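You operate a simulated robot arm through the tools that you are given. There is no shell and no other tool. Be economical: measure what you need, move in short steps, check, and stop when the job is done.

You run a simulated robot arm. Do the job below in one go: nothing can be reset, and whatever is moved stays where it is left.

Task
Rinse the mud off both potatoes and put them in the pan.
Fine: use the cold tap and turn it off after.

It is judged by the outcome, as a careful person would: the job done as asked, and still so three seconds after it is handed in. It fails if anything else is knocked over, pushed out of place, dropped, spilled or broken.

Robot
A 7-joint arm with a two-finger parallel gripper, fixed in place. Base frame: the origin is at the foot of the arm, x ahead of it, y to its left, z up; the work surface is at about z = 913. Lengths are in mm, angles in degrees, forces in N, time in s.
With the tool pointing down near the work surface it reaches from about 320 to 740 mm from the base axis. Its first joint turns from -115.0 to 115.0 degrees. Payload 3.91 kg.
The TCP is the grasp point between the finger pads, 30 mm short of the fingertips. In the tool frame z runs along the fingers and y along their closing line. Largest opening 110 mm; finger width 20, thickness 10; the body of the gripper, 48 by 112 mm, starts 55 mm behind the TCP.
Orientation is that of the tool frame in the base frame, as a unit quaternion [w, x, y, z]. With the fingers straight down and closing along the base's y, the tool's x points along the base's -x, its y along +y and its z along -z.

Tools
- The arm moves only by the tool move_arm. Its argument "plan" is a list of rows, each an object of numbers (a shift or turn left out is 0, a gripper value left out holds the last): "tx", "ty", "tz": the shift along the tool's x, y, z in units of 50 mm (1.0 is 50 mm); "ax", "ay", "az": the turn, a rotation vector about the tool's x, y, z in units of 6 degrees (1.0 is 6 degrees); "claw": the gripper command, from -1 (fully open) to 1 (shut), values between in proportion. In form: [{"tx": .., "ty": .., "tz": .., "ax": .., "ay": .., "az": .., "claw": ..}, ...]. A call has 1 to 10 rows; each row shifts and turns the commanded pose from where the row before left it, along the tool's axes as they then stand. A call with a number of a shift or a turn outside -1 to 1 is refused whole. Rows are played at 5 a second. More than 50 mm and 8.6 degrees between two rows, or a gripper value outside its range, and nothing of the call is played. A pose out of reach is approached as far as the arm can. The call stops where the force on the tool passes 40 N (or 10 N more than at its start, if that is more) or the arm is blocked; 0.2 s more then pass. Each finger travels about 108 mm/s and halts on what it meets, pressing with about 41 N; the grip force reading is that of the motor and also rises with nothing between the fingers. The clock runs only during rows and for 0.2 s after the last one: add rows that do not move to give the fingers time. It gives the time, the measured TCP pose, the force on the tool (base axes), the opening and the grip force at its end, in the units of the frame above (readings bear some noise), with the torque about the TCP (base axes, N m) and any sound that the robot's microphone picked up.
- Cameras (640 x 400 px; columns grow to the right, rows downward): "scene" is fixed at [224, -499.9, 1542.7]; the picture's right is [0.40, -0.92, 0.00], its down [-0.83, -0.36, -0.42] and it looks along [0.38, 0.17, -0.91] (base axes); focal length 214 px, centre (320, 200). "wrist" rides on the gripper at [72, 17, -103] in the tool frame; the picture's right is [-0.23, 0.97, 0.00], its down [-0.76, -0.18, -0.62] and it looks along [-0.61, -0.14, 0.78] (tool axes); focal length 222 px, centre (320, 200). There is no depth. A picture from a camera that has moved, and an enlarged one, comes with that camera's place and axes in the base frame and with its lens. The place of the scene camera against the robot may be out by one fixed shift of up to 12 mm in any direction.
- snapshot(camera): a new picture of that camera. The clock stands still meanwhile.
- move_column(by): slides the trunk up (or, below 0, down) by that many mm; the arm rides with it, the base frame stays. It gives what a move gives, with no picture.
- zoom(camera, box): a new picture of the part [left, top, right, bottom] of that camera's present view, enlarged. The clock stands still meanwhile.
- job_done(): hands the job in; it is judged then, once.

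Work in short steps. Places have to be worked out from the pictures, the camera data and where the tool is seen: move nearer, look again, correct. Check each grasp and each placing, and mend what went wrong. You have 120 turns and 84 pictures in all, those below and enlarged ones among them. Open the gripper and draw the arm clear of the work before you hand the job in, unless the task says otherwise; then end with one line.

The tools are called after "Call:" by a JSON object that holds its "fn" and its "kwargs". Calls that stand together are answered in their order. move_arm: Moves the arm, as the interface text tells. Its arguments: {"type":"object","properties":{"plan":{"type":"array","items":{"type":"object","properties":{"tx":{"type":"number"},"ty":{"type":"number"},"tz":{"type":"number"},"ax":{"type":"number"},"ay":{"type":"number"},"az":{"type":"number"},"claw":{"type":"number"}}}}},"required":["plan"]} The other tools are called the same way: move_column (by) slides the trunk up or down; snapshot (camera) takes a picture; zoom (camera, box) takes an enlarged picture of a part of a camera's view; job_done () hands the job in.

At the start:

```text
time_s: 0.0
position: [497.4, 65.8, 1247.1]
ee_rot: [0.001, 0.0, 1.0, 0.0]
ft_force: [-0.8, -0.8, 0.3]
wrist_torque: [-0.01, 0.03, -0.01]
gripper_width: 109.7
grip_force: 0.0
trunk travel left (down, up): [-875.0, 115.0]
```

scene: 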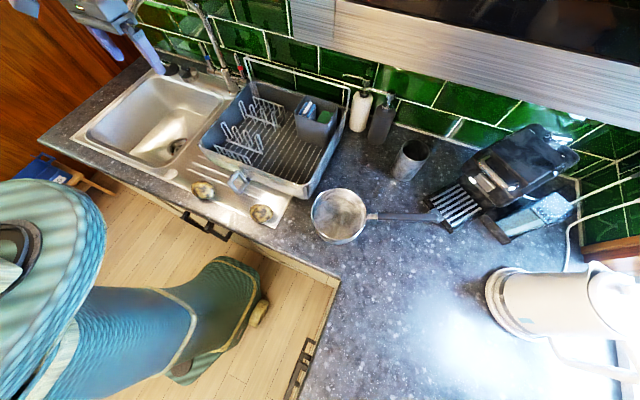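
wrist: 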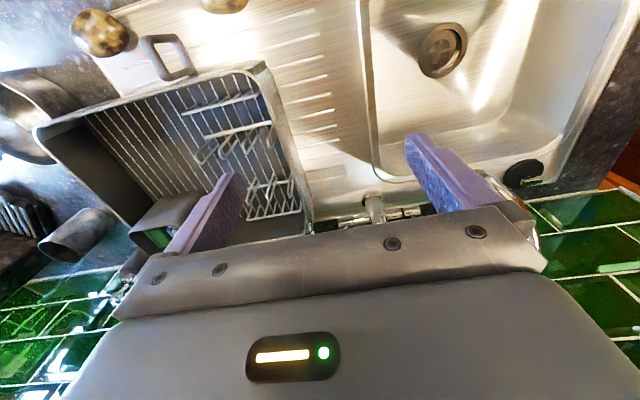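

I start by looking closer at the tap, potatoes and pan.

Call:
{"fn": "zoom", "kwargs": {"camera": "scene", "box": [60, 0, 300, 150]}}

Call:
{"fn": "zoom", "kwargs": {"camera": "scene", "box": [160, 130, 460, 290]}}

```text
2.67 times, centred on (180, 75) of scene
camera zoom: at [224.0, -499.9, 1542.7], right [0.4, -0.92, 0.0], down [-0.83, -0.36, -0.42], along [0.38, 0.17, -0.91], focal length 572 px, centre (693, 533)
```

zoom: 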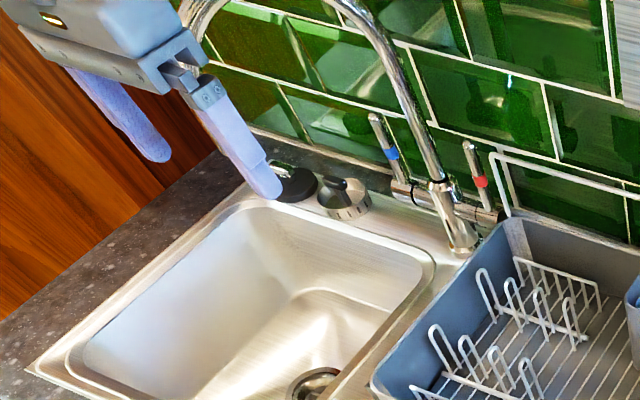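

```text
2.13 times, centred on (310, 210) of scene
camera zoom: at [224.0, -499.9, 1542.7], right [0.4, -0.92, 0.0], down [-0.83, -0.36, -0.42], along [0.38, 0.17, -0.91], focal length 458 px, centre (341, 179)
```

zoom: 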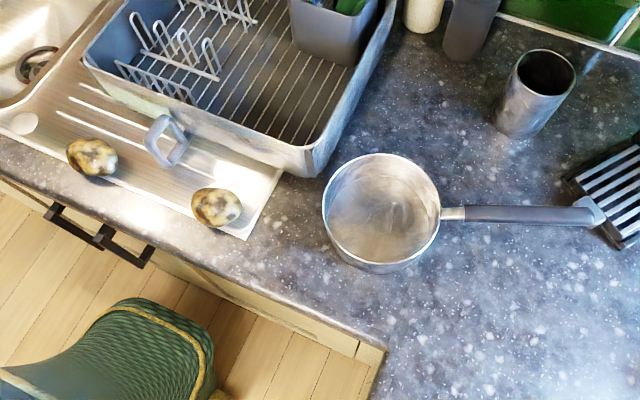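

The cold lever is the blue one, on the left. To see the tap and spout properly, I'll back off a little and pitch the tool forward so the wrist camera faces the tap.

Call:
{"fn": "move_arm", "kwargs": {"plan": [{"tx": 1}, {"tx": 1}, {"ay": -1}, {"ay": -1}, {"ay": -1}, {"ay": -1}, {"ay": -1}, {"ay": -1}, {}]}}

Call:
{"fn": "snapshot", "kwargs": {"camera": "wrist"}}

Call:
{"fn": "snapshot", "kwargs": {"camera": "scene"}}

```text
time_s: 2.0
position: [408.0, 64.7, 1253.2]
ee_rot: [0.275, 0.002, 0.961, -0.007]
ft_force: [-0.3, -0.1, -0.3]
wrist_torque: [-0.02, 0.01, -0.03]
gripper_width: 110.0
grip_force: 0.0
out of reach, approached as far as the arm can: row 8
trunk travel left (down, up): [-875.0, 115.0]
```

```text
79 pictures are left
camera wrist: at [290.9, 82.4, 1303.6], right [0.2, 0.97, 0.11], down [0.31, -0.17, 0.93], along [0.93, -0.15, -0.34], focal length 222 px, centre (320, 200)
```

wrist: 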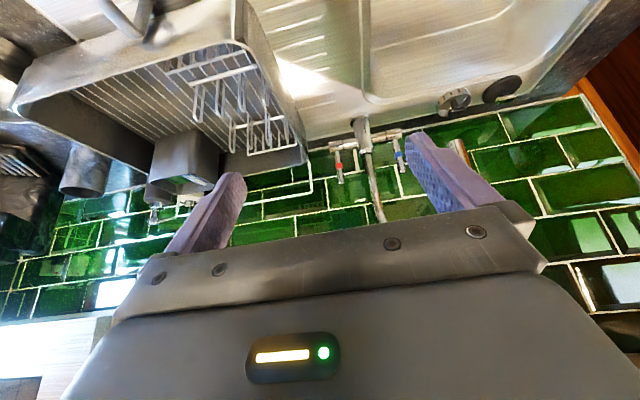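

```text
78 pictures are left
```

scene: 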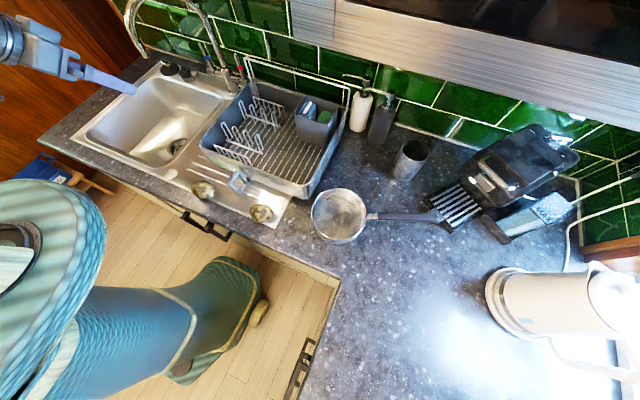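

Now the spout shows; I zoom in on it in both cameras.

Call:
{"fn": "zoom", "kwargs": {"camera": "scene", "box": [110, 0, 270, 100]}}

Call:
{"fn": "zoom", "kwargs": {"camera": "wrist", "box": [260, 80, 500, 230]}}

```text
4.00 times, centred on (190, 50) of scene
camera zoom: at [224.0, -499.9, 1542.7], right [0.4, -0.92, 0.0], down [-0.83, -0.36, -0.42], along [0.38, 0.17, -0.91], focal length 858 px, centre (840, 800)
```

zoom: 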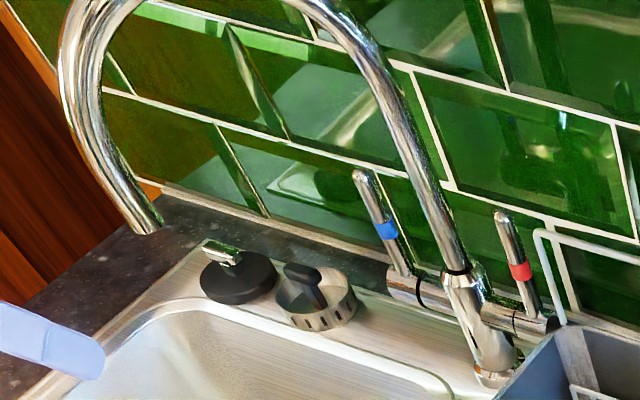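

```text
2.67 times, centred on (380, 155) of wrist
camera zoom: at [290.9, 82.4, 1303.6], right [0.2, 0.97, 0.11], down [0.31, -0.17, 0.93], along [0.93, -0.15, -0.34], focal length 592 px, centre (160, 320)
```

zoom: 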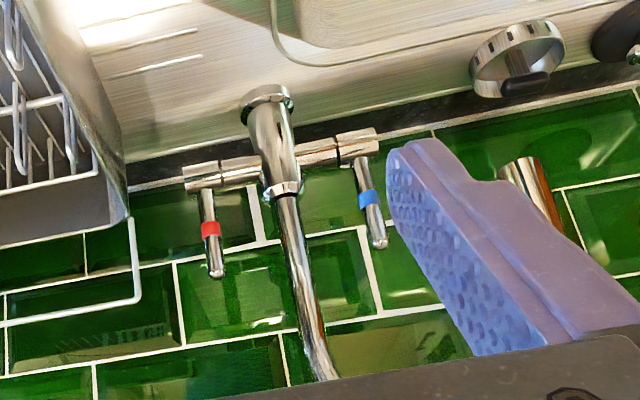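

By triangulation from the two views, the blue lever runs from its pivot at (780,203,997) to its tip at about (790,201,1090), and the spout outlet is at about (621,247,1132). I'll come at the lever from the left, under the spout. First I shift left and start yawing.

Call:
{"fn": "move_arm", "kwargs": {"plan": [{"ty": 0.9, "tz": 0.35, "claw": -0.1}, {"ty": 0.9, "tz": 0.35}, {"ty": 0.9, "tz": 0.35}, {"ty": 0.9, "tz": 0.35}, {"ty": 0.9, "tz": 0.35}, {"ty": 0.9, "tz": 0.35}, {"ty": 0.9, "tz": 0.35}, {}]}}

Call:
{"fn": "move_arm", "kwargs": {"plan": [{"ax": 0.505, "az": 0.81}, {"ax": 0.505, "az": 0.81}, {"ax": 0.505, "az": 0.81}, {"ax": 0.505, "az": 0.81}, {"ax": 0.505, "az": 0.81}, {"ax": 0.505, "az": 0.81}, {"ax": 0.505, "az": 0.81}, {}]}}

```text
time_s: 3.8
position: [474.3, 376.5, 1144.9]
ee_rot: [0.275, 0.002, 0.961, -0.007]
ft_force: [0.2, -0.1, -0.6]
wrist_torque: [-0.01, 0.01, 0.01]
gripper_width: 60.7
grip_force: 0.0
trunk travel left (down, up): [-875.0, 115.0]
```

```text
time_s: 5.6
position: [475.3, 378.3, 1146.0]
ee_rot: [0.261, 0.332, 0.901, -0.102]
ft_force: [-0.7, 0.2, 0.1]
wrist_torque: [0.01, 0.01, 0.01]
gripper_width: 60.5
grip_force: 0.1
trunk travel left (down, up): [-875.0, 115.0]
```

Orientation as planned; now I pitch the tool toward horizontal and see how far the arm allows.

Call:
{"fn": "move_arm", "kwargs": {"plan": [{"ay": -1}, {"ay": -1}, {"ay": -1}, {"ay": -1}, {"ay": -1}, {"ay": -1}, {"ay": -1}, {}]}}

Call:
{"fn": "snapshot", "kwargs": {"camera": "wrist"}}

Call:
{"fn": "snapshot", "kwargs": {"camera": "scene"}}

```text
time_s: 7.4
position: [475.9, 378.2, 1144.0]
ee_rot: [0.568, 0.272, 0.747, -0.214]
ft_force: [0.1, 0.1, 0.3]
wrist_torque: [-0.03, -0.02, 0.03]
gripper_width: 60.6
grip_force: 0.1
trunk travel left (down, up): [-875.0, 115.0]
```

```text
75 pictures are left
camera wrist: at [395.2, 466.3, 1103.7], right [0.68, 0.7, 0.21], down [-0.41, 0.13, 0.9], along [0.61, -0.7, 0.38], focal length 222 px, centre (320, 200)
```

wrist: 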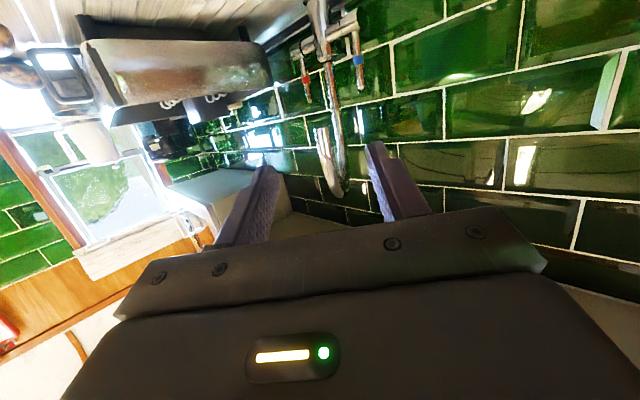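

```text
74 pictures are left
```

scene: 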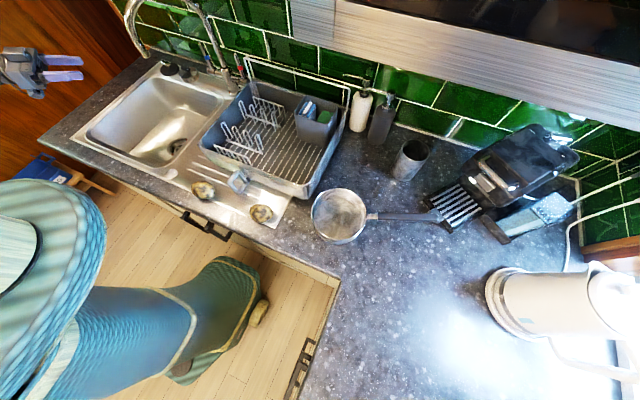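

Great view of tap. Zoom to refine lever and spout.

Call:
{"fn": "zoom", "kwargs": {"camera": "wrist", "box": [240, 0, 432, 120]}}

Call:
{"fn": "zoom", "kwargs": {"camera": "wrist", "box": [240, 90, 432, 210]}}

```text
3.33 times, centred on (336, 60) of wrist
camera zoom: at [395.2, 466.3, 1103.7], right [0.68, 0.7, 0.21], down [-0.41, 0.13, 0.9], along [0.61, -0.7, 0.38], focal length 740 px, centre (267, 667)
```

zoom: 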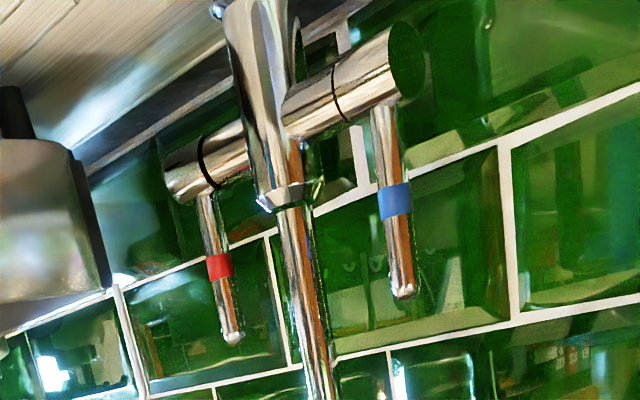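

```text
3.33 times, centred on (336, 150) of wrist
camera zoom: at [395.2, 466.3, 1103.7], right [0.68, 0.7, 0.21], down [-0.41, 0.13, 0.9], along [0.61, -0.7, 0.38], focal length 740 px, centre (267, 367)
```

zoom: 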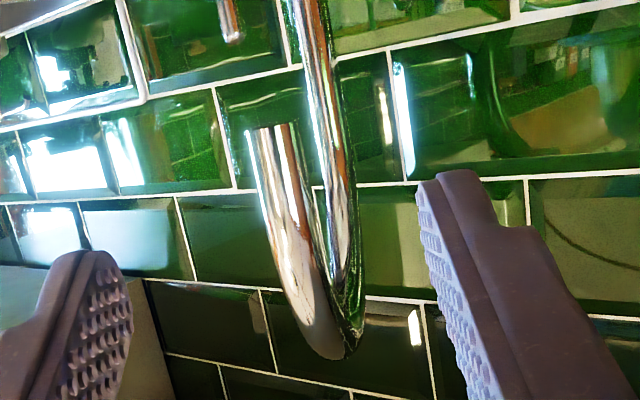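

Lever confirmed at about x=788, y=202, z=1000–1090, and the outlet at (617,247,1130). I yaw 6° more and flatten the tool so the hand passes clear under and beside the spout.

Call:
{"fn": "move_arm", "kwargs": {"plan": [{"ax": 0.96, "az": 0.26}, {"ay": -1}, {"ay": -1}, {}]}}

```text
time_s: 8.4
position: [475.1, 377.3, 1143.8]
ee_rot: [0.628, 0.284, 0.67, -0.275]
ft_force: [0.0, 0.4, -0.4]
wrist_torque: [-0.07, 0.0, 0.03]
gripper_width: 60.5
grip_force: 0.0
trunk travel left (down, up): [-875.0, 115.0]
```

Now to a pre-approach point about 130 mm short of the lever, along the tool axis.

Call:
{"fn": "move_arm", "kwargs": {"plan": [{"tx": 0.29, "ty": 0.485, "tz": 0.42}, {"tx": 0.29, "ty": 0.485, "tz": 0.42}, {"tx": 0.29, "ty": 0.485, "tz": 0.42}, {"tx": 0.29, "ty": 0.485, "tz": 0.42}, {}, {"tx": -0.05, "ty": 0.076, "tz": 0.88}, {"tx": -0.05, "ty": 0.076, "tz": 0.88}, {"tx": -0.05, "ty": 0.076, "tz": 0.88}, {}]}}

Call:
{"fn": "snapshot", "kwargs": {"camera": "wrist"}}

Call:
{"fn": "snapshot", "kwargs": {"camera": "scene"}}

```text
time_s: 10.4
position: [699.9, 296.1, 1082.9]
ee_rot: [0.629, 0.283, 0.67, -0.274]
ft_force: [0.1, 0.5, 0.5]
wrist_torque: [-0.03, 0.02, -0.01]
gripper_width: 60.4
grip_force: 0.1
trunk travel left (down, up): [-875.0, 115.0]
```

```text
71 pictures are left
camera wrist: at [636.4, 384.4, 1017.5], right [0.72, 0.66, 0.22], down [-0.52, 0.3, 0.8], along [0.46, -0.69, 0.56], focal length 222 px, centre (320, 200)
```

wrist: 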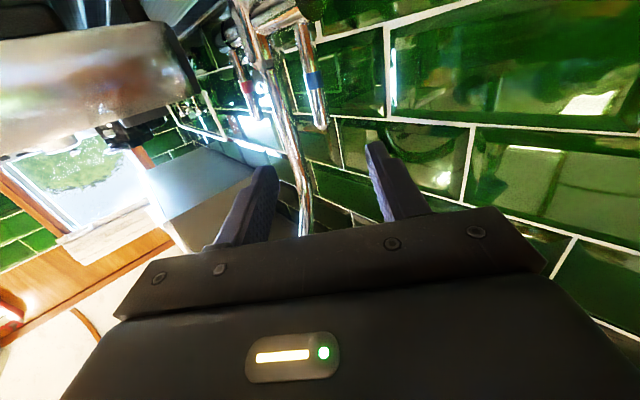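

```text
70 pictures are left
```

scene: 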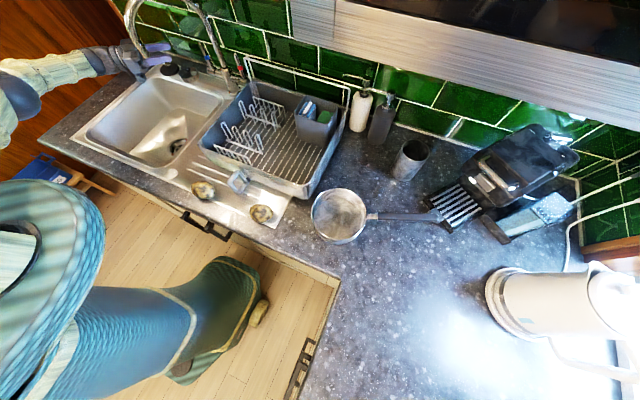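

Arm reaches well. I narrow the opening to about 40 mm to keep clear of the spout stem, and advance until the lever is between the fingers.

Call:
{"fn": "move_arm", "kwargs": {"plan": [{"claw": 0.27}, {"ty": -0.07, "tz": 0.5}, {"tz": 0.5}, {"tz": 0.5}, {"tz": 0.4}, {}]}}

Call:
{"fn": "snapshot", "kwargs": {"camera": "wrist"}}

```text
time_s: 11.8
position: [761.5, 225.3, 1076.6]
ee_rot: [0.629, 0.284, 0.669, -0.275]
ft_force: [-0.6, 0.3, -0.5]
wrist_torque: [-0.01, 0.0, -0.01]
gripper_width: 40.1
grip_force: 0.1
trunk travel left (down, up): [-875.0, 115.0]
```

```text
69 pictures are left
camera wrist: at [698.8, 314.2, 1010.9], right [0.72, 0.66, 0.22], down [-0.52, 0.3, 0.8], along [0.46, -0.69, 0.56], focal length 222 px, centre (320, 200)
```

wrist: 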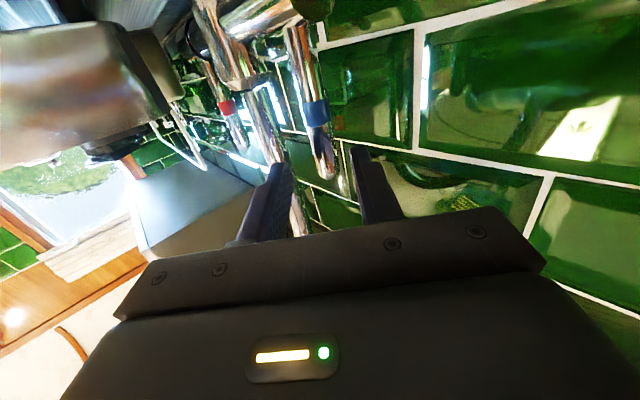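

The lever is aligned between the fingers, roughly 33 mm ahead. I advance 22 mm and close.

Call:
{"fn": "move_arm", "kwargs": {"plan": [{"tz": 0.44, "ty": 0.03, "tx": 0.1}, {}, {"claw": 1}, {"claw": 1}, {"claw": 1}]}}

Call:
{"fn": "snapshot", "kwargs": {"camera": "wrist"}}

```text
time_s: 13.0
position: [769.6, 211.2, 1070.5]
ee_rot: [0.629, 0.282, 0.671, -0.272]
ft_force: [3.6, 20.1, 2.0]
wrist_torque: [1.42, -0.34, 0.46]
gripper_width: 18.7
grip_force: 45.0
out of reach, approached as far as the arm can: row 1
trunk travel left (down, up): [-875.0, 115.0]
```

```text
68 pictures are left
camera wrist: at [707.1, 298.8, 1005.8], right [0.71, 0.67, 0.22], down [-0.52, 0.3, 0.8], along [0.47, -0.68, 0.56], focal length 222 px, centre (320, 200)
```

wrist: 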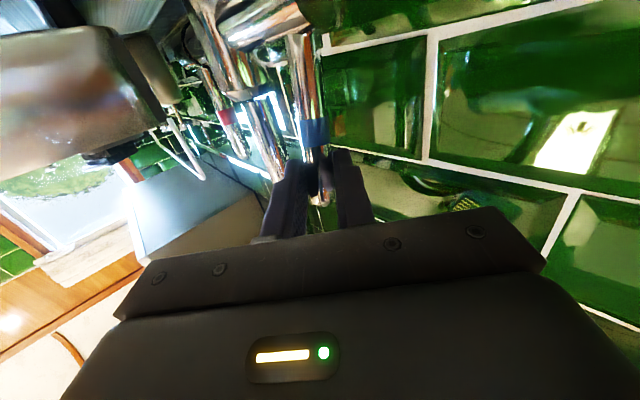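

The lever is held, so its position is certain. A diagonal clamp would bind as it tilts, so I loosen to about 30 mm and pull the lever toward the front (-x) along its arc with the inner finger face.

Call:
{"fn": "move_arm", "kwargs": {"plan": [{"claw": 0.42}, {}, {"tx": 0.05, "ty": -0.36, "tz": -0.34}, {"tx": 0.1, "ty": -0.27, "tz": -0.25}, {"tx": 0.15, "ty": -0.2, "tz": -0.19}, {}]}}

Call:
{"fn": "snapshot", "kwargs": {"camera": "wrist"}}

Call:
{"fn": "zoom", "kwargs": {"camera": "scene", "box": [110, 0, 270, 100]}}

```text
time_s: 14.4
position: [712.8, 206.5, 1058.7]
ee_rot: [0.628, 0.284, 0.67, -0.275]
ft_force: [-0.4, 0.2, 0.5]
wrist_torque: [0.02, -0.01, -0.03]
gripper_width: 32.1
grip_force: 0.1
trunk travel left (down, up): [-875.0, 115.0]
```

```text
67 pictures are left
camera wrist: at [650.0, 294.1, 993.9], right [0.72, 0.66, 0.22], down [-0.52, 0.3, 0.8], along [0.46, -0.69, 0.56], focal length 222 px, centre (320, 200)
```

wrist: 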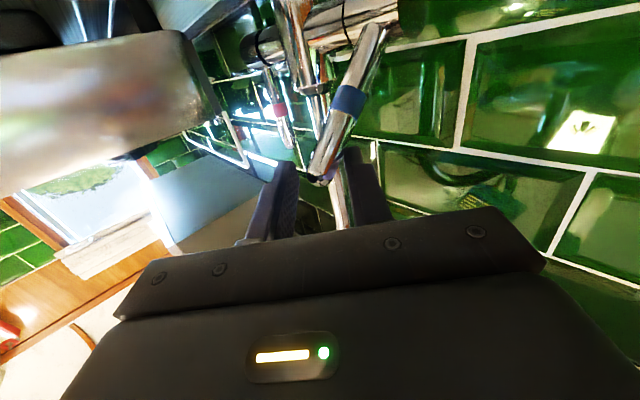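

```text
4.00 times, centred on (190, 50) of scene
camera zoom: at [224.0, -499.9, 1542.7], right [0.4, -0.92, 0.0], down [-0.83, -0.36, -0.42], along [0.38, 0.17, -0.91], focal length 858 px, centre (840, 800)
```

zoom: 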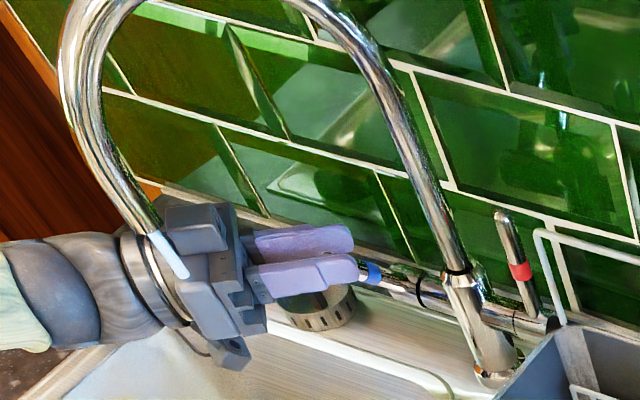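

The lever is down about 45° and water is running from the spout. I open a bit and back straight out along the tool axis.

Call:
{"fn": "move_arm", "kwargs": {"plan": [{"claw": 0.0}, {}, {"tz": -0.5}, {"tz": -0.8}, {"tz": -0.8}, {"tz": -0.8}, {}]}}

Call:
{"fn": "snapshot", "kwargs": {"camera": "wrist"}}

Call:
{"fn": "zoom", "kwargs": {"camera": "scene", "box": [60, 0, 300, 150]}}

```text
time_s: 16.0
position: [614.3, 311.8, 1068.4]
ee_rot: [0.628, 0.284, 0.67, -0.275]
ft_force: [-0.5, 0.6, -0.6]
wrist_torque: [0.01, 0.01, 0.02]
gripper_width: 55.0
grip_force: 0.2
trunk travel left (down, up): [-875.0, 115.0]
```

```text
65 pictures are left
camera wrist: at [550.3, 399.8, 1003.7], right [0.72, 0.66, 0.22], down [-0.52, 0.3, 0.8], along [0.46, -0.69, 0.56], focal length 222 px, centre (320, 200)
```

wrist: 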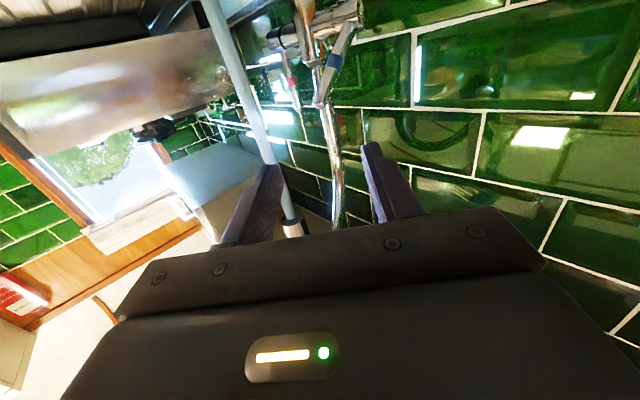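

```text
2.67 times, centred on (180, 75) of scene
camera zoom: at [224.0, -499.9, 1542.7], right [0.4, -0.92, 0.0], down [-0.83, -0.36, -0.42], along [0.38, 0.17, -0.91], focal length 572 px, centre (693, 533)
```

zoom: 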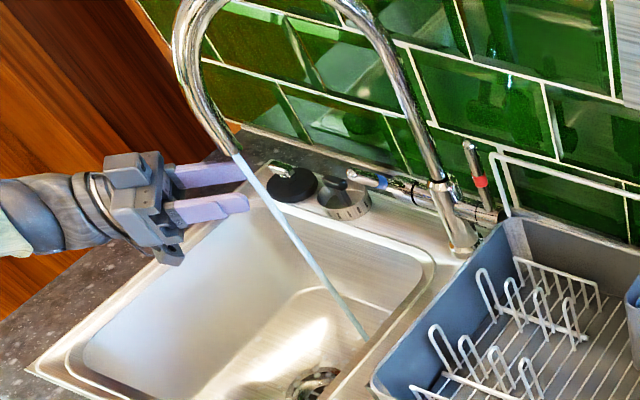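

Tap is running cleanly into the basin and the cold lever stays put. I retreat and bring the tool back to pointing down.

Call:
{"fn": "move_arm", "kwargs": {"plan": [{"tz": -0.8, "tx": -0.4}, {"tz": -0.8, "tx": -0.8}, {"tz": -0.6, "tx": -0.8}, {"ay": 1}, {"ay": 1}, {"ay": 1}, {"ay": 1}, {"ay": 1}, {"ay": 1}, {"ay": 1}]}}

Call:
{"fn": "move_arm", "kwargs": {"plan": [{"ay": 1}, {"ay": 1}, {"ay": 1}, {"ay": 1}, {"ay": 1}, {"ay": 1}, {"ay": 1}, {"ay": 0.4}, {}]}}

Call:
{"fn": "move_arm", "kwargs": {"plan": [{"az": -1}, {"az": -1}, {"az": -1}, {"az": -1}, {"az": -1}, {"az": -1}, {"az": -1}, {"az": -0.77}, {}]}}

```text
refused: row 2 steps farther than a row can; nothing moved
```

```text
time_s: 18.0
position: [612.6, 311.7, 1065.8]
ee_rot: [0.328, 0.367, 0.858, -0.147]
ft_force: [0.2, -0.8, 0.1]
wrist_torque: [0.07, -0.04, 0.0]
gripper_width: 54.8
grip_force: 0.1
trunk travel left (down, up): [-875.0, 115.0]
```

```text
time_s: 20.0
position: [613.6, 311.6, 1067.4]
ee_rot: [0.243, -0.002, 0.933, -0.266]
ft_force: [0.0, -0.5, -0.3]
wrist_torque: [-0.03, 0.01, 0.0]
gripper_width: 55.0
grip_force: 0.0
trunk travel left (down, up): [-875.0, 115.0]
```

One of the batch was refused (step too long), so the later turns ran in place; nothing was touched. I now back away from the spout, and then turn the tool exactly downward.

Call:
{"fn": "move_arm", "kwargs": {"plan": [{"tx": 0.485, "tz": -0.71}, {"tx": 0.485, "tz": -0.71}, {"tx": 0.485, "tz": -0.71}, {"tx": 0.485, "tz": -0.71}, {}]}}

Call:
{"fn": "move_arm", "kwargs": {"plan": [{"ax": -0.865, "ay": 0.79}, {"ax": -0.865, "ay": 0.79}, {"ax": -0.865, "ay": 0.79}, {"ax": -0.865, "ay": 0.79}, {"ax": -0.865, "ay": 0.79}, {"ax": -0.865, "ay": 0.79}, {"claw": -1}]}}

```text
time_s: 21.2
position: [466.3, 364.0, 1128.1]
ee_rot: [0.242, 0.0, 0.933, -0.266]
ft_force: [0.1, -0.1, 0.7]
wrist_torque: [-0.02, 0.01, 0.01]
gripper_width: 55.0
grip_force: 0.1
trunk travel left (down, up): [-875.0, 115.0]
```

```text
time_s: 22.8
position: [461.7, 369.7, 1129.0]
ee_rot: [-0.001, -0.003, 1.0, 0.0]
ft_force: [0.9, -1.0, -0.1]
wrist_torque: [0.0, 0.01, 0.02]
gripper_width: 110.0
grip_force: 0.0
trunk travel left (down, up): [-875.0, 115.0]
```

Tool points straight down, open. Moving over potato 1.

Call:
{"fn": "move_arm", "kwargs": {"plan": [{"tx": 0.222, "ty": -0.887, "tz": 0.067}, {"tx": 0.222, "ty": -0.887, "tz": 0.067}, {"tx": 0.222, "ty": -0.887, "tz": 0.067}, {"tx": 0.222, "ty": -0.887, "tz": 0.067}, {"tx": 0.222, "ty": -0.887, "tz": 0.067}, {"tx": 0.222, "ty": -0.887, "tz": 0.067}, {"tx": 0.222, "ty": -0.887, "tz": 0.067}, {"tx": 0.222, "ty": -0.887, "tz": 0.067}, {"tx": 0.222, "ty": -0.887, "tz": 0.067}, {}]}}

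Call:
{"fn": "snapshot", "kwargs": {"camera": "wrist"}}

```text
time_s: 25.0
position: [365.0, -31.8, 1098.4]
ee_rot: [-0.001, -0.006, 1.0, 0.0]
ft_force: [0.8, -0.5, -0.4]
wrist_torque: [-0.04, 0.06, 0.01]
gripper_width: 109.7
grip_force: 0.1
trunk travel left (down, up): [-875.0, 115.0]
```

```text
63 pictures are left
camera wrist: at [292.5, -16.9, 1202.6], right [0.22, 0.98, 0.0], down [0.76, -0.17, 0.62], along [0.61, -0.14, -0.78], focal length 222 px, centre (320, 200)
```

wrist: 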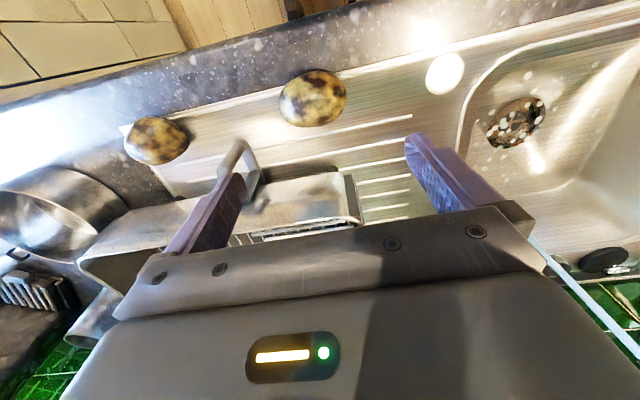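

Potato 1 is at about (355,-40), with its long axis roughly along y. I yaw 90° so as to grip across its short side.

Call:
{"fn": "move_arm", "kwargs": {"plan": [{"az": 1, "tx": 0.2, "ty": -0.15}, {"az": 1}, {"az": 1}, {"az": 1}, {"az": 1}, {"az": 1}, {"az": 1}, {"az": 1}]}}

Call:
{"fn": "move_arm", "kwargs": {"plan": [{"az": 1}, {"az": 1}, {"az": 1}, {"az": 1}, {"az": 1}, {"az": 1}, {"az": 1}, {}]}}

Call:
{"fn": "snapshot", "kwargs": {"camera": "wrist"}}

```text
time_s: 26.8
position: [356.1, -39.4, 1097.6]
ee_rot: [0.0, 0.404, 0.915, 0.001]
ft_force: [1.3, 0.0, -0.6]
wrist_torque: [-0.01, 0.02, -0.01]
gripper_width: 110.2
grip_force: 0.1
trunk travel left (down, up): [-875.0, 115.0]
```

```text
time_s: 28.6
position: [355.8, -39.6, 1096.8]
ee_rot: [0.0, 0.705, 0.709, 0.0]
ft_force: [0.2, 0.2, -0.7]
wrist_torque: [-0.01, 0.05, 0.0]
gripper_width: 110.0
grip_force: 0.2
trunk travel left (down, up): [-875.0, 115.0]
```

```text
62 pictures are left
camera wrist: at [371.8, 32.4, 1201.6], right [0.97, -0.22, 0.0], down [-0.17, -0.76, 0.62], along [-0.14, -0.61, -0.78], focal length 222 px, centre (320, 200)
```

wrist: 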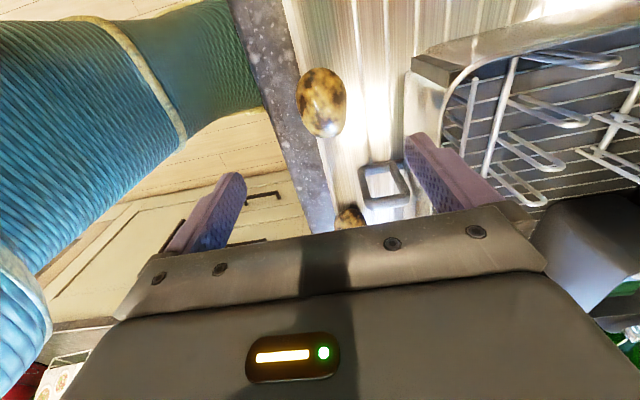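

Potato centred under the gripper at (355,-37), about 58 mm across. I descend to TCP z≈950 with an 88 mm opening to keep off the rack, watching force.

Call:
{"fn": "move_arm", "kwargs": {"plan": [{"claw": -0.6}, {"tz": 0.6, "tx": 0.03}, {"tz": 0.6}, {"tz": 0.6}, {"tz": 0.5}, {"tz": 0.4}, {"tz": 0.22}, {}]}}

Call:
{"fn": "snapshot", "kwargs": {"camera": "wrist"}}

```text
time_s: 30.4
position: [355.5, -37.8, 951.0]
ee_rot: [0.001, 0.706, 0.709, 0.0]
ft_force: [-0.2, -0.2, -0.2]
wrist_torque: [0.0, 0.0, -0.01]
gripper_width: 88.0
grip_force: 0.0
trunk travel left (down, up): [-875.0, 115.0]
```

```text
61 pictures are left
camera wrist: at [371.3, 33.6, 1056.7], right [0.98, -0.22, 0.0], down [-0.17, -0.76, 0.62], along [-0.14, -0.61, -0.78], focal length 222 px, centre (320, 200)
```

wrist: 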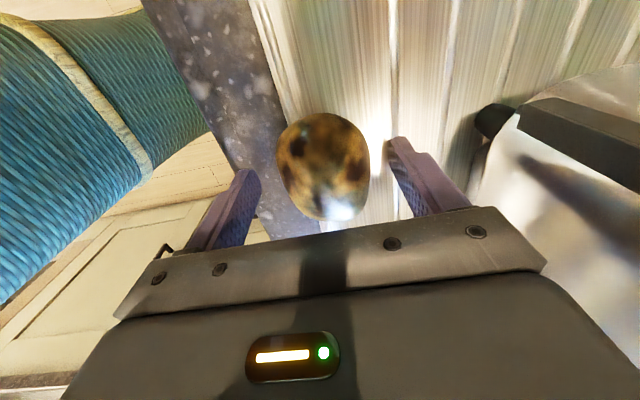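

Potato sits between the fingers. Close and lift.

Call:
{"fn": "move_arm", "kwargs": {"plan": [{"claw": 1}, {"claw": 1}, {"claw": 1}, {"tz": -0.5}, {"tz": -0.8}, {"tz": -0.8}, {"tz": -0.8}, {}]}}

Call:
{"fn": "snapshot", "kwargs": {"camera": "wrist"}}

```text
time_s: 32.2
position: [356.4, -38.5, 1097.6]
ee_rot: [-0.001, 0.705, 0.709, 0.001]
ft_force: [0.0, -0.6, 0.0]
wrist_torque: [-0.02, 0.01, 0.0]
gripper_width: 0.0
grip_force: 38.1
trunk travel left (down, up): [-875.0, 115.0]
```

```text
60 pictures are left
camera wrist: at [372.2, 32.2, 1201.8], right [0.97, -0.22, 0.0], down [-0.17, -0.76, 0.62], along [-0.14, -0.61, -0.78], focal length 222 px, centre (320, 200)
```

wrist: 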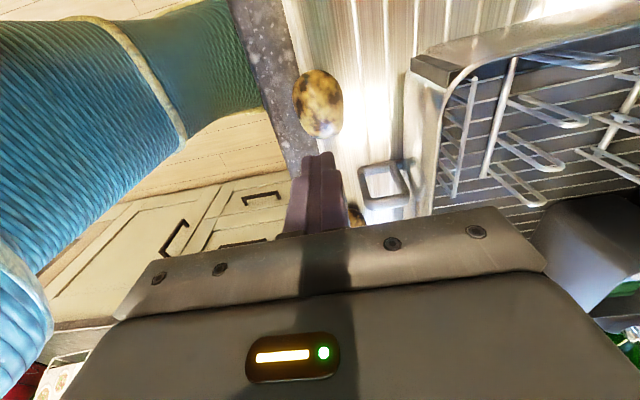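

The grip closed above the potato's widest point and slipped off. Triangulating the two views puts its centre lower, at z≈924 and y≈-41. Reopen and go lower with care.

Call:
{"fn": "move_arm", "kwargs": {"plan": [{"claw": -0.5}, {"claw": -0.5}, {"tz": 0.7, "ty": 0.03}, {"tz": 0.7}, {"tz": 0.7}, {"tz": 0.6}, {"tz": 0.3}, {}]}}

Call:
{"fn": "snapshot", "kwargs": {"camera": "wrist"}}

```text
time_s: 34.0
position: [359.6, -36.4, 945.6]
ee_rot: [0.0, 0.705, 0.709, 0.0]
ft_force: [0.6, 0.1, -0.3]
wrist_torque: [0.01, 0.01, -0.01]
gripper_width: 82.4
grip_force: 0.1
trunk travel left (down, up): [-875.0, 115.0]
```

```text
59 pictures are left
camera wrist: at [375.3, 33.7, 1050.2], right [0.97, -0.22, 0.0], down [-0.17, -0.76, 0.62], along [-0.14, -0.61, -0.78], focal length 222 px, centre (320, 200)
```

wrist: 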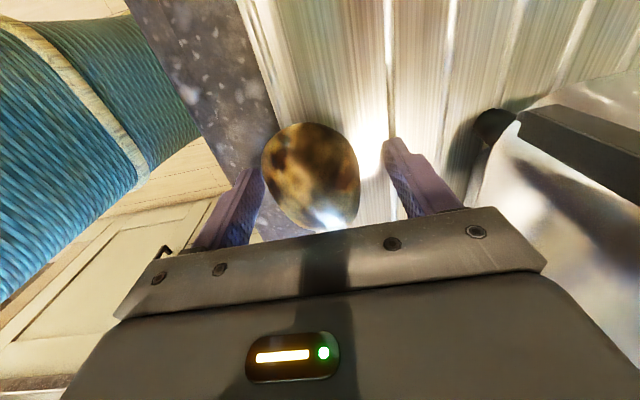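

Potato is now at about (351,-45); I correct and step down with the force guard.

Call:
{"fn": "move_arm", "kwargs": {"plan": [{"tx": -0.16, "ty": -0.16}, {"tz": 0.1}, {"tz": 0.1}, {"tz": 0.06}, {}]}}

Call:
{"fn": "snapshot", "kwargs": {"camera": "wrist"}}

```text
time_s: 34.7
position: [351.1, -46.2, 942.3]
ee_rot: [0.004, 0.704, 0.71, 0.003]
ft_force: [-4.5, -0.1, 27.3]
wrist_torque: [0.17, -1.01, -0.08]
gripper_width: 80.2
grip_force: 0.1
trunk travel left (down, up): [-875.0, 115.0]
stopped in row 3: the force on the tool passed its limit at 48 N (the readings are from after the stop); the commanded pose is now the measured one
```

```text
58 pictures are left
camera wrist: at [366.1, 25.6, 1047.3], right [0.98, -0.22, 0.01], down [-0.18, -0.76, 0.62], along [-0.13, -0.61, -0.78], focal length 222 px, centre (320, 200)
```

wrist: 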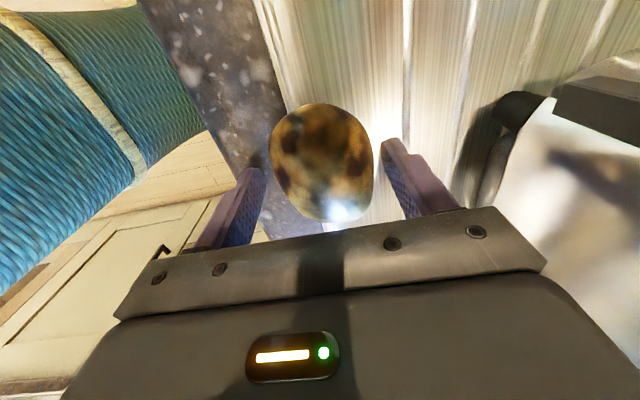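

The near finger met the raised counter edge (z≈912) while the potato lies in the recessed drainer. I rise 2 mm, centre in y, and close gently, then check before lifting.

Call:
{"fn": "move_arm", "kwargs": {"plan": [{"tz": -0.04, "tx": 0.06, "ty": 0.04}, {}, {"claw": 0.0}, {"claw": 0.3}, {"claw": 0.6}, {"claw": 0.6}, {}]}}

Call:
{"fn": "snapshot", "kwargs": {"camera": "wrist"}}

```text
time_s: 36.3
position: [352.4, -42.8, 942.2]
ee_rot: [0.002, 0.704, 0.71, 0.002]
ft_force: [0.1, 2.8, 6.9]
wrist_torque: [0.12, -0.17, 0.13]
gripper_width: 53.7
grip_force: 40.8
trunk travel left (down, up): [-875.0, 115.0]
```

```text
57 pictures are left
camera wrist: at [368.7, 29.2, 1047.6], right [0.98, -0.22, 0.01], down [-0.18, -0.76, 0.62], along [-0.13, -0.61, -0.78], focal length 222 px, centre (320, 200)
```

wrist: 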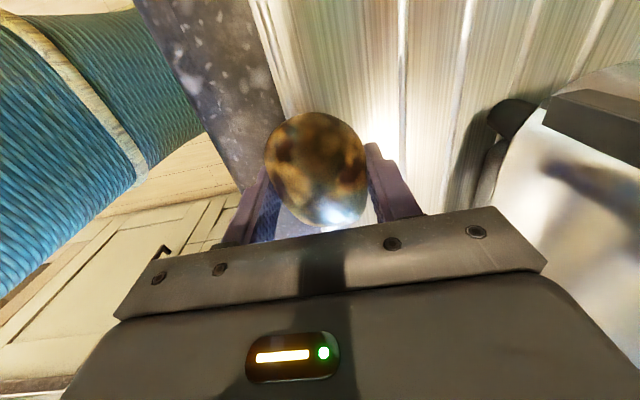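

Held at 53.7 mm with full grip force. Lift slowly a little and check.

Call:
{"fn": "move_arm", "kwargs": {"plan": [{"claw": 1}, {"tz": -0.1}, {"tz": -0.2}, {"tz": -0.3}, {"tz": -0.4}, {}]}}

Call:
{"fn": "snapshot", "kwargs": {"camera": "wrist"}}

```text
time_s: 37.7
position: [352.6, -44.9, 993.2]
ee_rot: [0.003, 0.705, 0.709, 0.0]
ft_force: [0.9, -0.2, -2.7]
wrist_torque: [-0.01, 0.05, -0.01]
gripper_width: 53.6
grip_force: 40.7
trunk travel left (down, up): [-875.0, 115.0]
```

```text
56 pictures are left
camera wrist: at [368.7, 27.9, 1097.7], right [0.98, -0.22, 0.01], down [-0.18, -0.76, 0.62], along [-0.13, -0.61, -0.78], focal length 222 px, centre (320, 200)
```

wrist: 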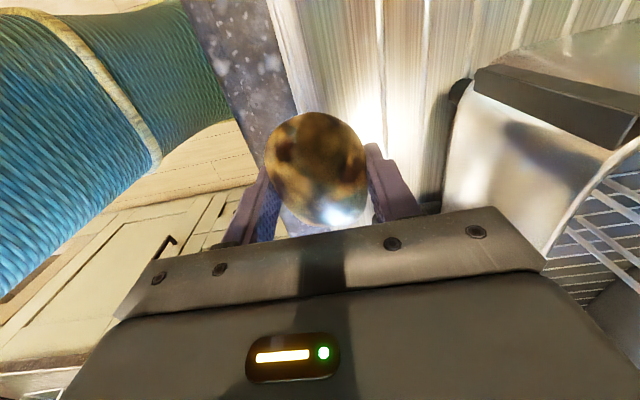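

Potato 1 is secured (about 2.7 N). Lift higher, move toward the sink, and undo the yaw.

Call:
{"fn": "move_arm", "kwargs": {"plan": [{"tz": -0.7}, {"tz": -0.8}, {"tz": -0.8}, {"tx": 0.65, "ty": 0.43}, {"tx": 0.65, "ty": 0.43}, {"tx": 0.65, "ty": 0.43}, {"tx": 0.65, "ty": 0.43}, {"tx": 0.65, "ty": 0.43}, {"tx": 0.65, "ty": 0.43}, {}]}}

Call:
{"fn": "move_arm", "kwargs": {"plan": [{"az": -1.2}, {"az": -1}, {"az": -1}, {"az": -1}, {"az": -1}, {"az": -1}, {"az": -1}, {"az": -1}]}}

```text
time_s: 39.9
position: [480.4, 153.8, 1107.9]
ee_rot: [0.003, 0.705, 0.709, 0.001]
ft_force: [-0.3, -0.2, -1.1]
wrist_torque: [-0.03, 0.01, 0.01]
gripper_width: 53.7
grip_force: 41.2
trunk travel left (down, up): [-875.0, 115.0]
```

```text
refused: -1.2 is not a number from -1 to 1
```

Still gripped. Undo the yaw with legal step sizes.

Call:
{"fn": "move_arm", "kwargs": {"plan": [{"az": -1}, {"az": -1}, {"az": -1}, {"az": -1}, {"az": -1}, {"az": -1}, {"az": -1}, {"az": -1}]}}

Call:
{"fn": "move_arm", "kwargs": {"plan": [{"az": -1}, {"az": -1}, {"az": -1}, {"az": -1}, {"az": -1}, {"az": -1}, {"az": -1}, {}]}}

Call:
{"fn": "move_arm", "kwargs": {"plan": [{"ay": -1}, {"ay": -1}, {"ay": -1}, {"ay": -1}, {"ay": -1}, {"ay": -1}, {"ay": -1}, {}]}}

Call:
{"fn": "snapshot", "kwargs": {"camera": "wrist"}}

```text
time_s: 41.7
position: [480.6, 152.7, 1109.2]
ee_rot: [0.004, 0.356, 0.935, -0.001]
ft_force: [-1.1, -0.6, -1.3]
wrist_torque: [0.0, 0.0, 0.05]
gripper_width: 53.9
grip_force: 40.7
trunk travel left (down, up): [-875.0, 115.0]
```

```text
time_s: 43.5
position: [481.0, 153.1, 1108.6]
ee_rot: [0.004, -0.003, 1.0, -0.001]
ft_force: [0.9, 0.3, -0.7]
wrist_torque: [0.01, -0.03, 0.01]
gripper_width: 53.9
grip_force: 40.8
trunk travel left (down, up): [-875.0, 115.0]
```

```text
time_s: 45.3
position: [480.3, 152.1, 1107.4]
ee_rot: [0.361, -0.003, 0.932, 0.0]
ft_force: [-0.5, -0.2, -0.9]
wrist_torque: [0.0, -0.05, 0.02]
gripper_width: 54.0
grip_force: 41.3
trunk travel left (down, up): [-875.0, 115.0]
```

```text
55 pictures are left
camera wrist: at [357.3, 168.3, 1136.6], right [0.16, 0.98, 0.15], down [0.14, -0.17, 0.97], along [0.98, -0.14, -0.17], focal length 222 px, centre (320, 200)
```

wrist: 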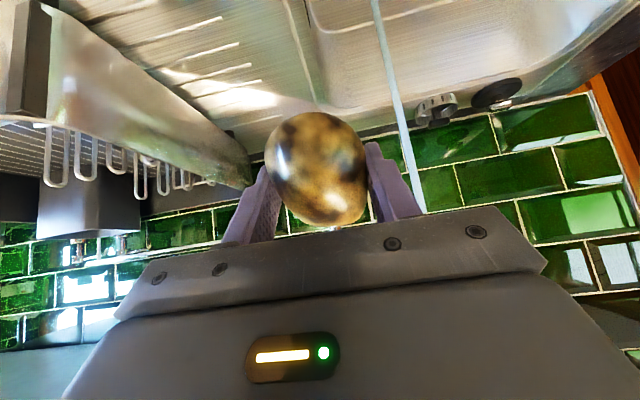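

The stream is at about (617,243). I move the potato into it at about z 960, over the basin.

Call:
{"fn": "move_arm", "kwargs": {"plan": [{"ty": 0.364, "tz": 0.736}, {"ty": 0.364, "tz": 0.736}, {"ty": 0.364, "tz": 0.736}, {"ty": 0.364, "tz": 0.736}, {"ty": 0.364, "tz": 0.736}, {}]}}

Call:
{"fn": "snapshot", "kwargs": {"camera": "wrist"}}

Call:
{"fn": "zoom", "kwargs": {"camera": "scene", "box": [60, 0, 300, 150]}}

```text
time_s: 46.7
position: [603.8, 244.5, 972.1]
ee_rot: [0.361, -0.002, 0.933, -0.001]
ft_force: [-0.1, -0.8, -0.9]
wrist_torque: [0.02, 0.02, 0.0]
gripper_width: 53.6
grip_force: 41.1
trunk travel left (down, up): [-875.0, 115.0]
```

```text
54 pictures are left
camera wrist: at [480.7, 259.5, 1001.3], right [0.16, 0.98, 0.15], down [0.14, -0.17, 0.97], along [0.98, -0.14, -0.17], focal length 222 px, centre (320, 200)
```

wrist: 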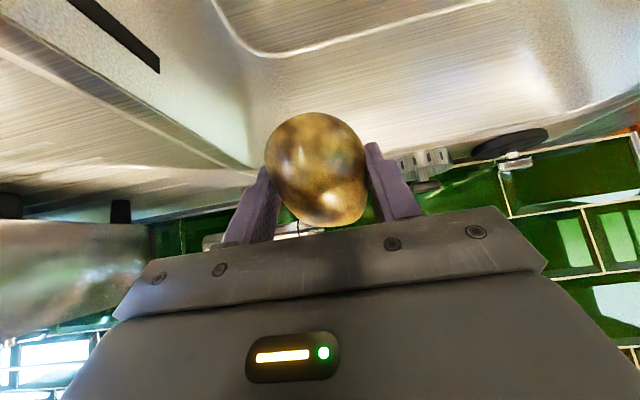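

```text
2.67 times, centred on (180, 75) of scene
camera zoom: at [224.0, -499.9, 1542.7], right [0.4, -0.92, 0.0], down [-0.83, -0.36, -0.42], along [0.38, 0.17, -0.91], focal length 572 px, centre (693, 533)
```

zoom: 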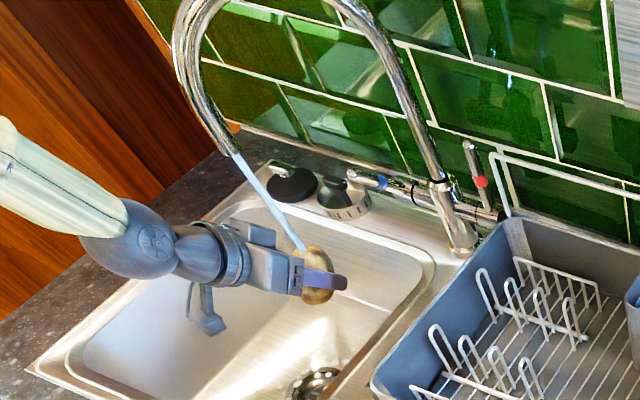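

The stream hits the potato and mud is fading. I hold it there and roll it back and forth.

Call:
{"fn": "move_arm", "kwargs": {"plan": [{"az": 1}, {"az": 1}, {"az": 1}, {"az": 1}, {"az": 1}, {}, {}, {}, {}, {}]}}

Call:
{"fn": "move_arm", "kwargs": {"plan": [{"az": -1}, {"az": -1}, {"az": -1}, {"az": -1}, {"az": -1}, {"az": -1}, {"az": -1}, {"az": -1}, {"az": -1}, {"az": -1}]}}

Call:
{"fn": "move_arm", "kwargs": {"plan": [{}, {}, {}, {}, {"az": 1}, {"az": 1}, {"az": 1}, {"az": 1}, {"az": 1}, {}]}}

Call:
{"fn": "snapshot", "kwargs": {"camera": "wrist"}}

Call:
{"fn": "zoom", "kwargs": {"camera": "scene", "box": [110, 30, 270, 130]}}

```text
time_s: 48.9
position: [604.4, 244.2, 971.8]
ee_rot: [0.349, 0.238, 0.902, 0.093]
ft_force: [-0.3, 0.4, -1.4]
wrist_torque: [0.05, 0.04, -0.01]
gripper_width: 53.6
grip_force: 41.5
trunk travel left (down, up): [-875.0, 115.0]
```

```text
time_s: 51.1
position: [604.7, 244.2, 972.3]
ee_rot: [0.349, -0.245, 0.9, -0.094]
ft_force: [0.4, 0.4, -0.6]
wrist_torque: [0.01, 0.03, 0.0]
gripper_width: 53.8
grip_force: 40.7
trunk travel left (down, up): [-875.0, 115.0]
```

```text
time_s: 53.3
position: [603.9, 244.2, 972.5]
ee_rot: [0.362, -0.002, 0.932, 0.001]
ft_force: [0.2, 0.1, -0.7]
wrist_torque: [0.0, -0.01, 0.0]
gripper_width: 53.7
grip_force: 41.1
trunk travel left (down, up): [-875.0, 115.0]
```

```text
52 pictures are left
camera wrist: at [480.3, 260.4, 1001.3], right [0.16, 0.97, 0.15], down [0.14, -0.18, 0.97], along [0.98, -0.14, -0.17], focal length 222 px, centre (320, 200)
```

wrist: 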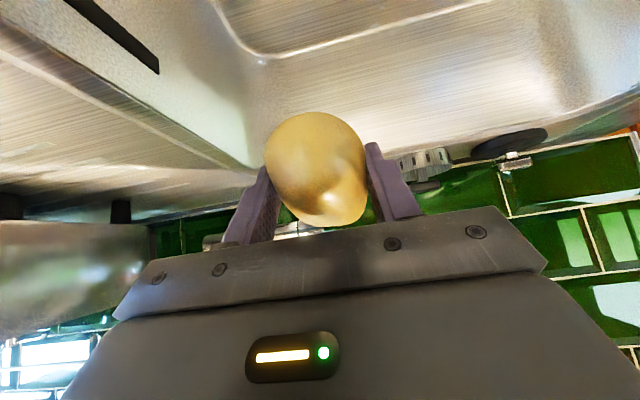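

```text
4.00 times, centred on (190, 80) of scene
camera zoom: at [224.0, -499.9, 1542.7], right [0.4, -0.92, 0.0], down [-0.83, -0.36, -0.42], along [0.38, 0.17, -0.91], focal length 858 px, centre (840, 680)
```

zoom: 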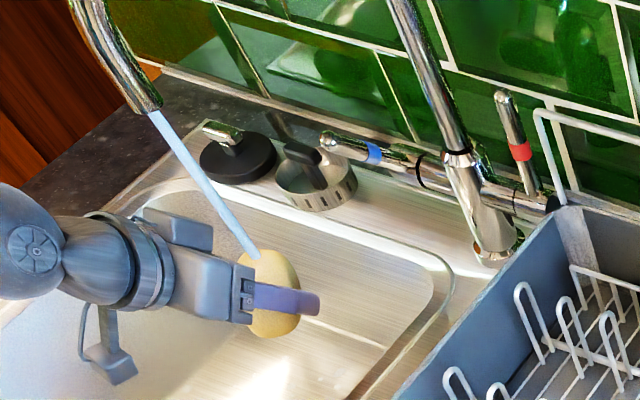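

Potato 1 is completely clean. Pull back over the basin, let it drip, then return the tool to pointing down.

Call:
{"fn": "move_arm", "kwargs": {"plan": [{"tz": -0.7}, {"tz": -0.75}, {"tz": -0.75}, {"tz": -0.75}, {"tz": -0.75}, {}, {}, {}, {}, {}]}}

Call:
{"fn": "move_arm", "kwargs": {"plan": [{"ay": 1}, {"ay": 1}, {"ay": 1}, {"ay": 1}, {"ay": 1}, {"ay": 1}, {"ay": 1}, {"ay": 0.05}, {}]}}

```text
time_s: 55.5
position: [478.9, 243.2, 1108.4]
ee_rot: [0.36, -0.004, 0.933, 0.0]
ft_force: [0.4, -0.6, -1.1]
wrist_torque: [-0.01, 0.01, 0.0]
gripper_width: 53.7
grip_force: 40.8
trunk travel left (down, up): [-875.0, 115.0]
```

```text
time_s: 57.5
position: [479.6, 244.1, 1109.2]
ee_rot: [0.0, -0.003, 1.0, -0.001]
ft_force: [0.7, 0.3, -1.8]
wrist_torque: [-0.05, -0.02, 0.01]
gripper_width: 53.8
grip_force: 41.1
trunk travel left (down, up): [-875.0, 115.0]
```

Now carry it across in front of the rack at z≈1130 to above the pan.

Call:
{"fn": "move_arm", "kwargs": {"plan": [{"tx": 0.267, "ty": -0.813, "tz": -0.067}, {"tx": 0.267, "ty": -0.813, "tz": -0.067}, {"tx": 0.267, "ty": -0.813, "tz": -0.067}, {"tx": 0.267, "ty": -0.813, "tz": -0.067}, {"tx": 0.267, "ty": -0.813, "tz": -0.067}, {"tx": 0.267, "ty": -0.813, "tz": -0.067}]}}

Call:
{"fn": "move_arm", "kwargs": {"plan": [{"tx": -0.06, "ty": -0.85}, {"tx": -0.06, "ty": -0.85}, {"tx": -0.06, "ty": -0.85}, {"tx": -0.06, "ty": -0.85}, {"tx": -0.06, "ty": -0.85}, {"tx": -0.06, "ty": -0.85}, {"tx": -0.06, "ty": -0.85}, {"tx": -0.06, "ty": -0.85}, {"tx": -0.06, "ty": -0.85}, {}]}}

Call:
{"fn": "snapshot", "kwargs": {"camera": "wrist"}}

Call:
{"fn": "snapshot", "kwargs": {"camera": "scene"}}

```text
time_s: 58.9
position: [401.7, -2.1, 1130.0]
ee_rot: [0.0, -0.002, 1.0, -0.001]
ft_force: [-1.1, -0.9, -0.8]
wrist_torque: [0.01, -0.03, -0.02]
gripper_width: 53.8
grip_force: 41.1
trunk travel left (down, up): [-875.0, 115.0]
```

```text
time_s: 61.1
position: [430.6, -380.0, 1134.0]
ee_rot: [0.001, -0.002, 1.0, -0.002]
ft_force: [0.6, 0.4, -1.3]
wrist_torque: [-0.01, 0.01, -0.01]
gripper_width: 53.8
grip_force: 41.0
trunk travel left (down, up): [-875.0, 115.0]
```

```text
50 pictures are left
camera wrist: at [356.4, -364.1, 1238.0], right [0.22, 0.98, 0.0], down [0.76, -0.17, 0.62], along [0.61, -0.14, -0.78], focal length 222 px, centre (320, 200)
```

wrist: 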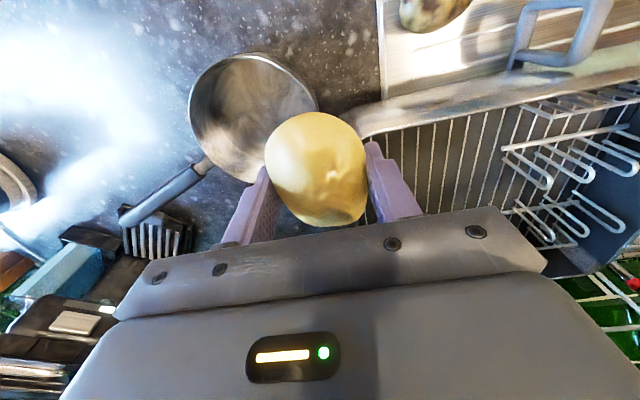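

```text
49 pictures are left
```

scene: 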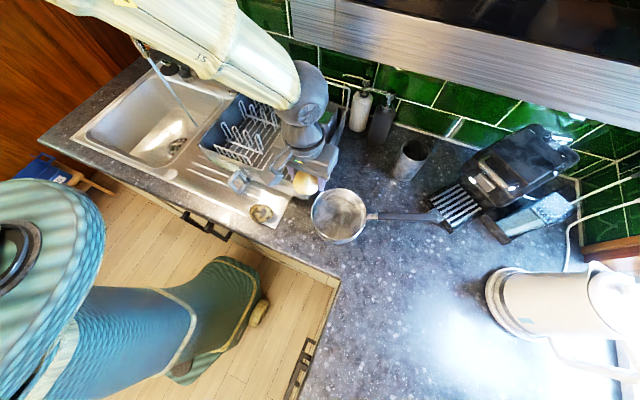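

Pan centre is about (427,-460), rim z≈981, inner radius about 70. I move over the near (+y) half of the pan and check.

Call:
{"fn": "move_arm", "kwargs": {"plan": [{"ty": -0.6, "tx": 0.04}, {"ty": -0.56}, {"tz": 0.6}, {}]}}

Call:
{"fn": "snapshot", "kwargs": {"camera": "wrist"}}

Call:
{"fn": "zoom", "kwargs": {"camera": "scene", "box": [220, 120, 460, 270]}}

```text
time_s: 62.1
position: [427.6, -440.1, 1101.9]
ee_rot: [0.001, -0.002, 1.0, -0.002]
ft_force: [0.4, 0.2, -1.9]
wrist_torque: [-0.02, -0.02, 0.0]
gripper_width: 53.9
grip_force: 41.1
trunk travel left (down, up): [-875.0, 115.0]
```

```text
48 pictures are left
camera wrist: at [353.8, -424.7, 1206.8], right [0.22, 0.98, 0.0], down [0.76, -0.17, 0.62], along [0.61, -0.14, -0.78], focal length 222 px, centre (320, 200)
```

wrist: 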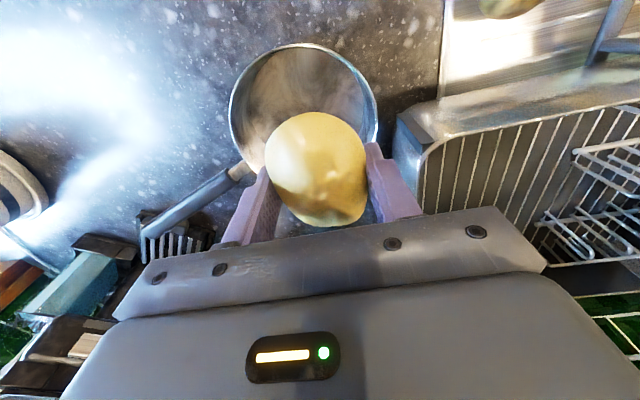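

```text
2.67 times, centred on (340, 195) of scene
camera zoom: at [224.0, -499.9, 1542.7], right [0.4, -0.92, 0.0], down [-0.83, -0.36, -0.42], along [0.38, 0.17, -0.91], focal length 572 px, centre (267, 213)
```

zoom: 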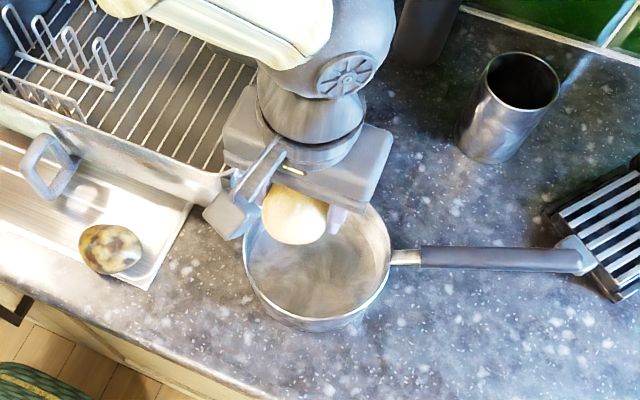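

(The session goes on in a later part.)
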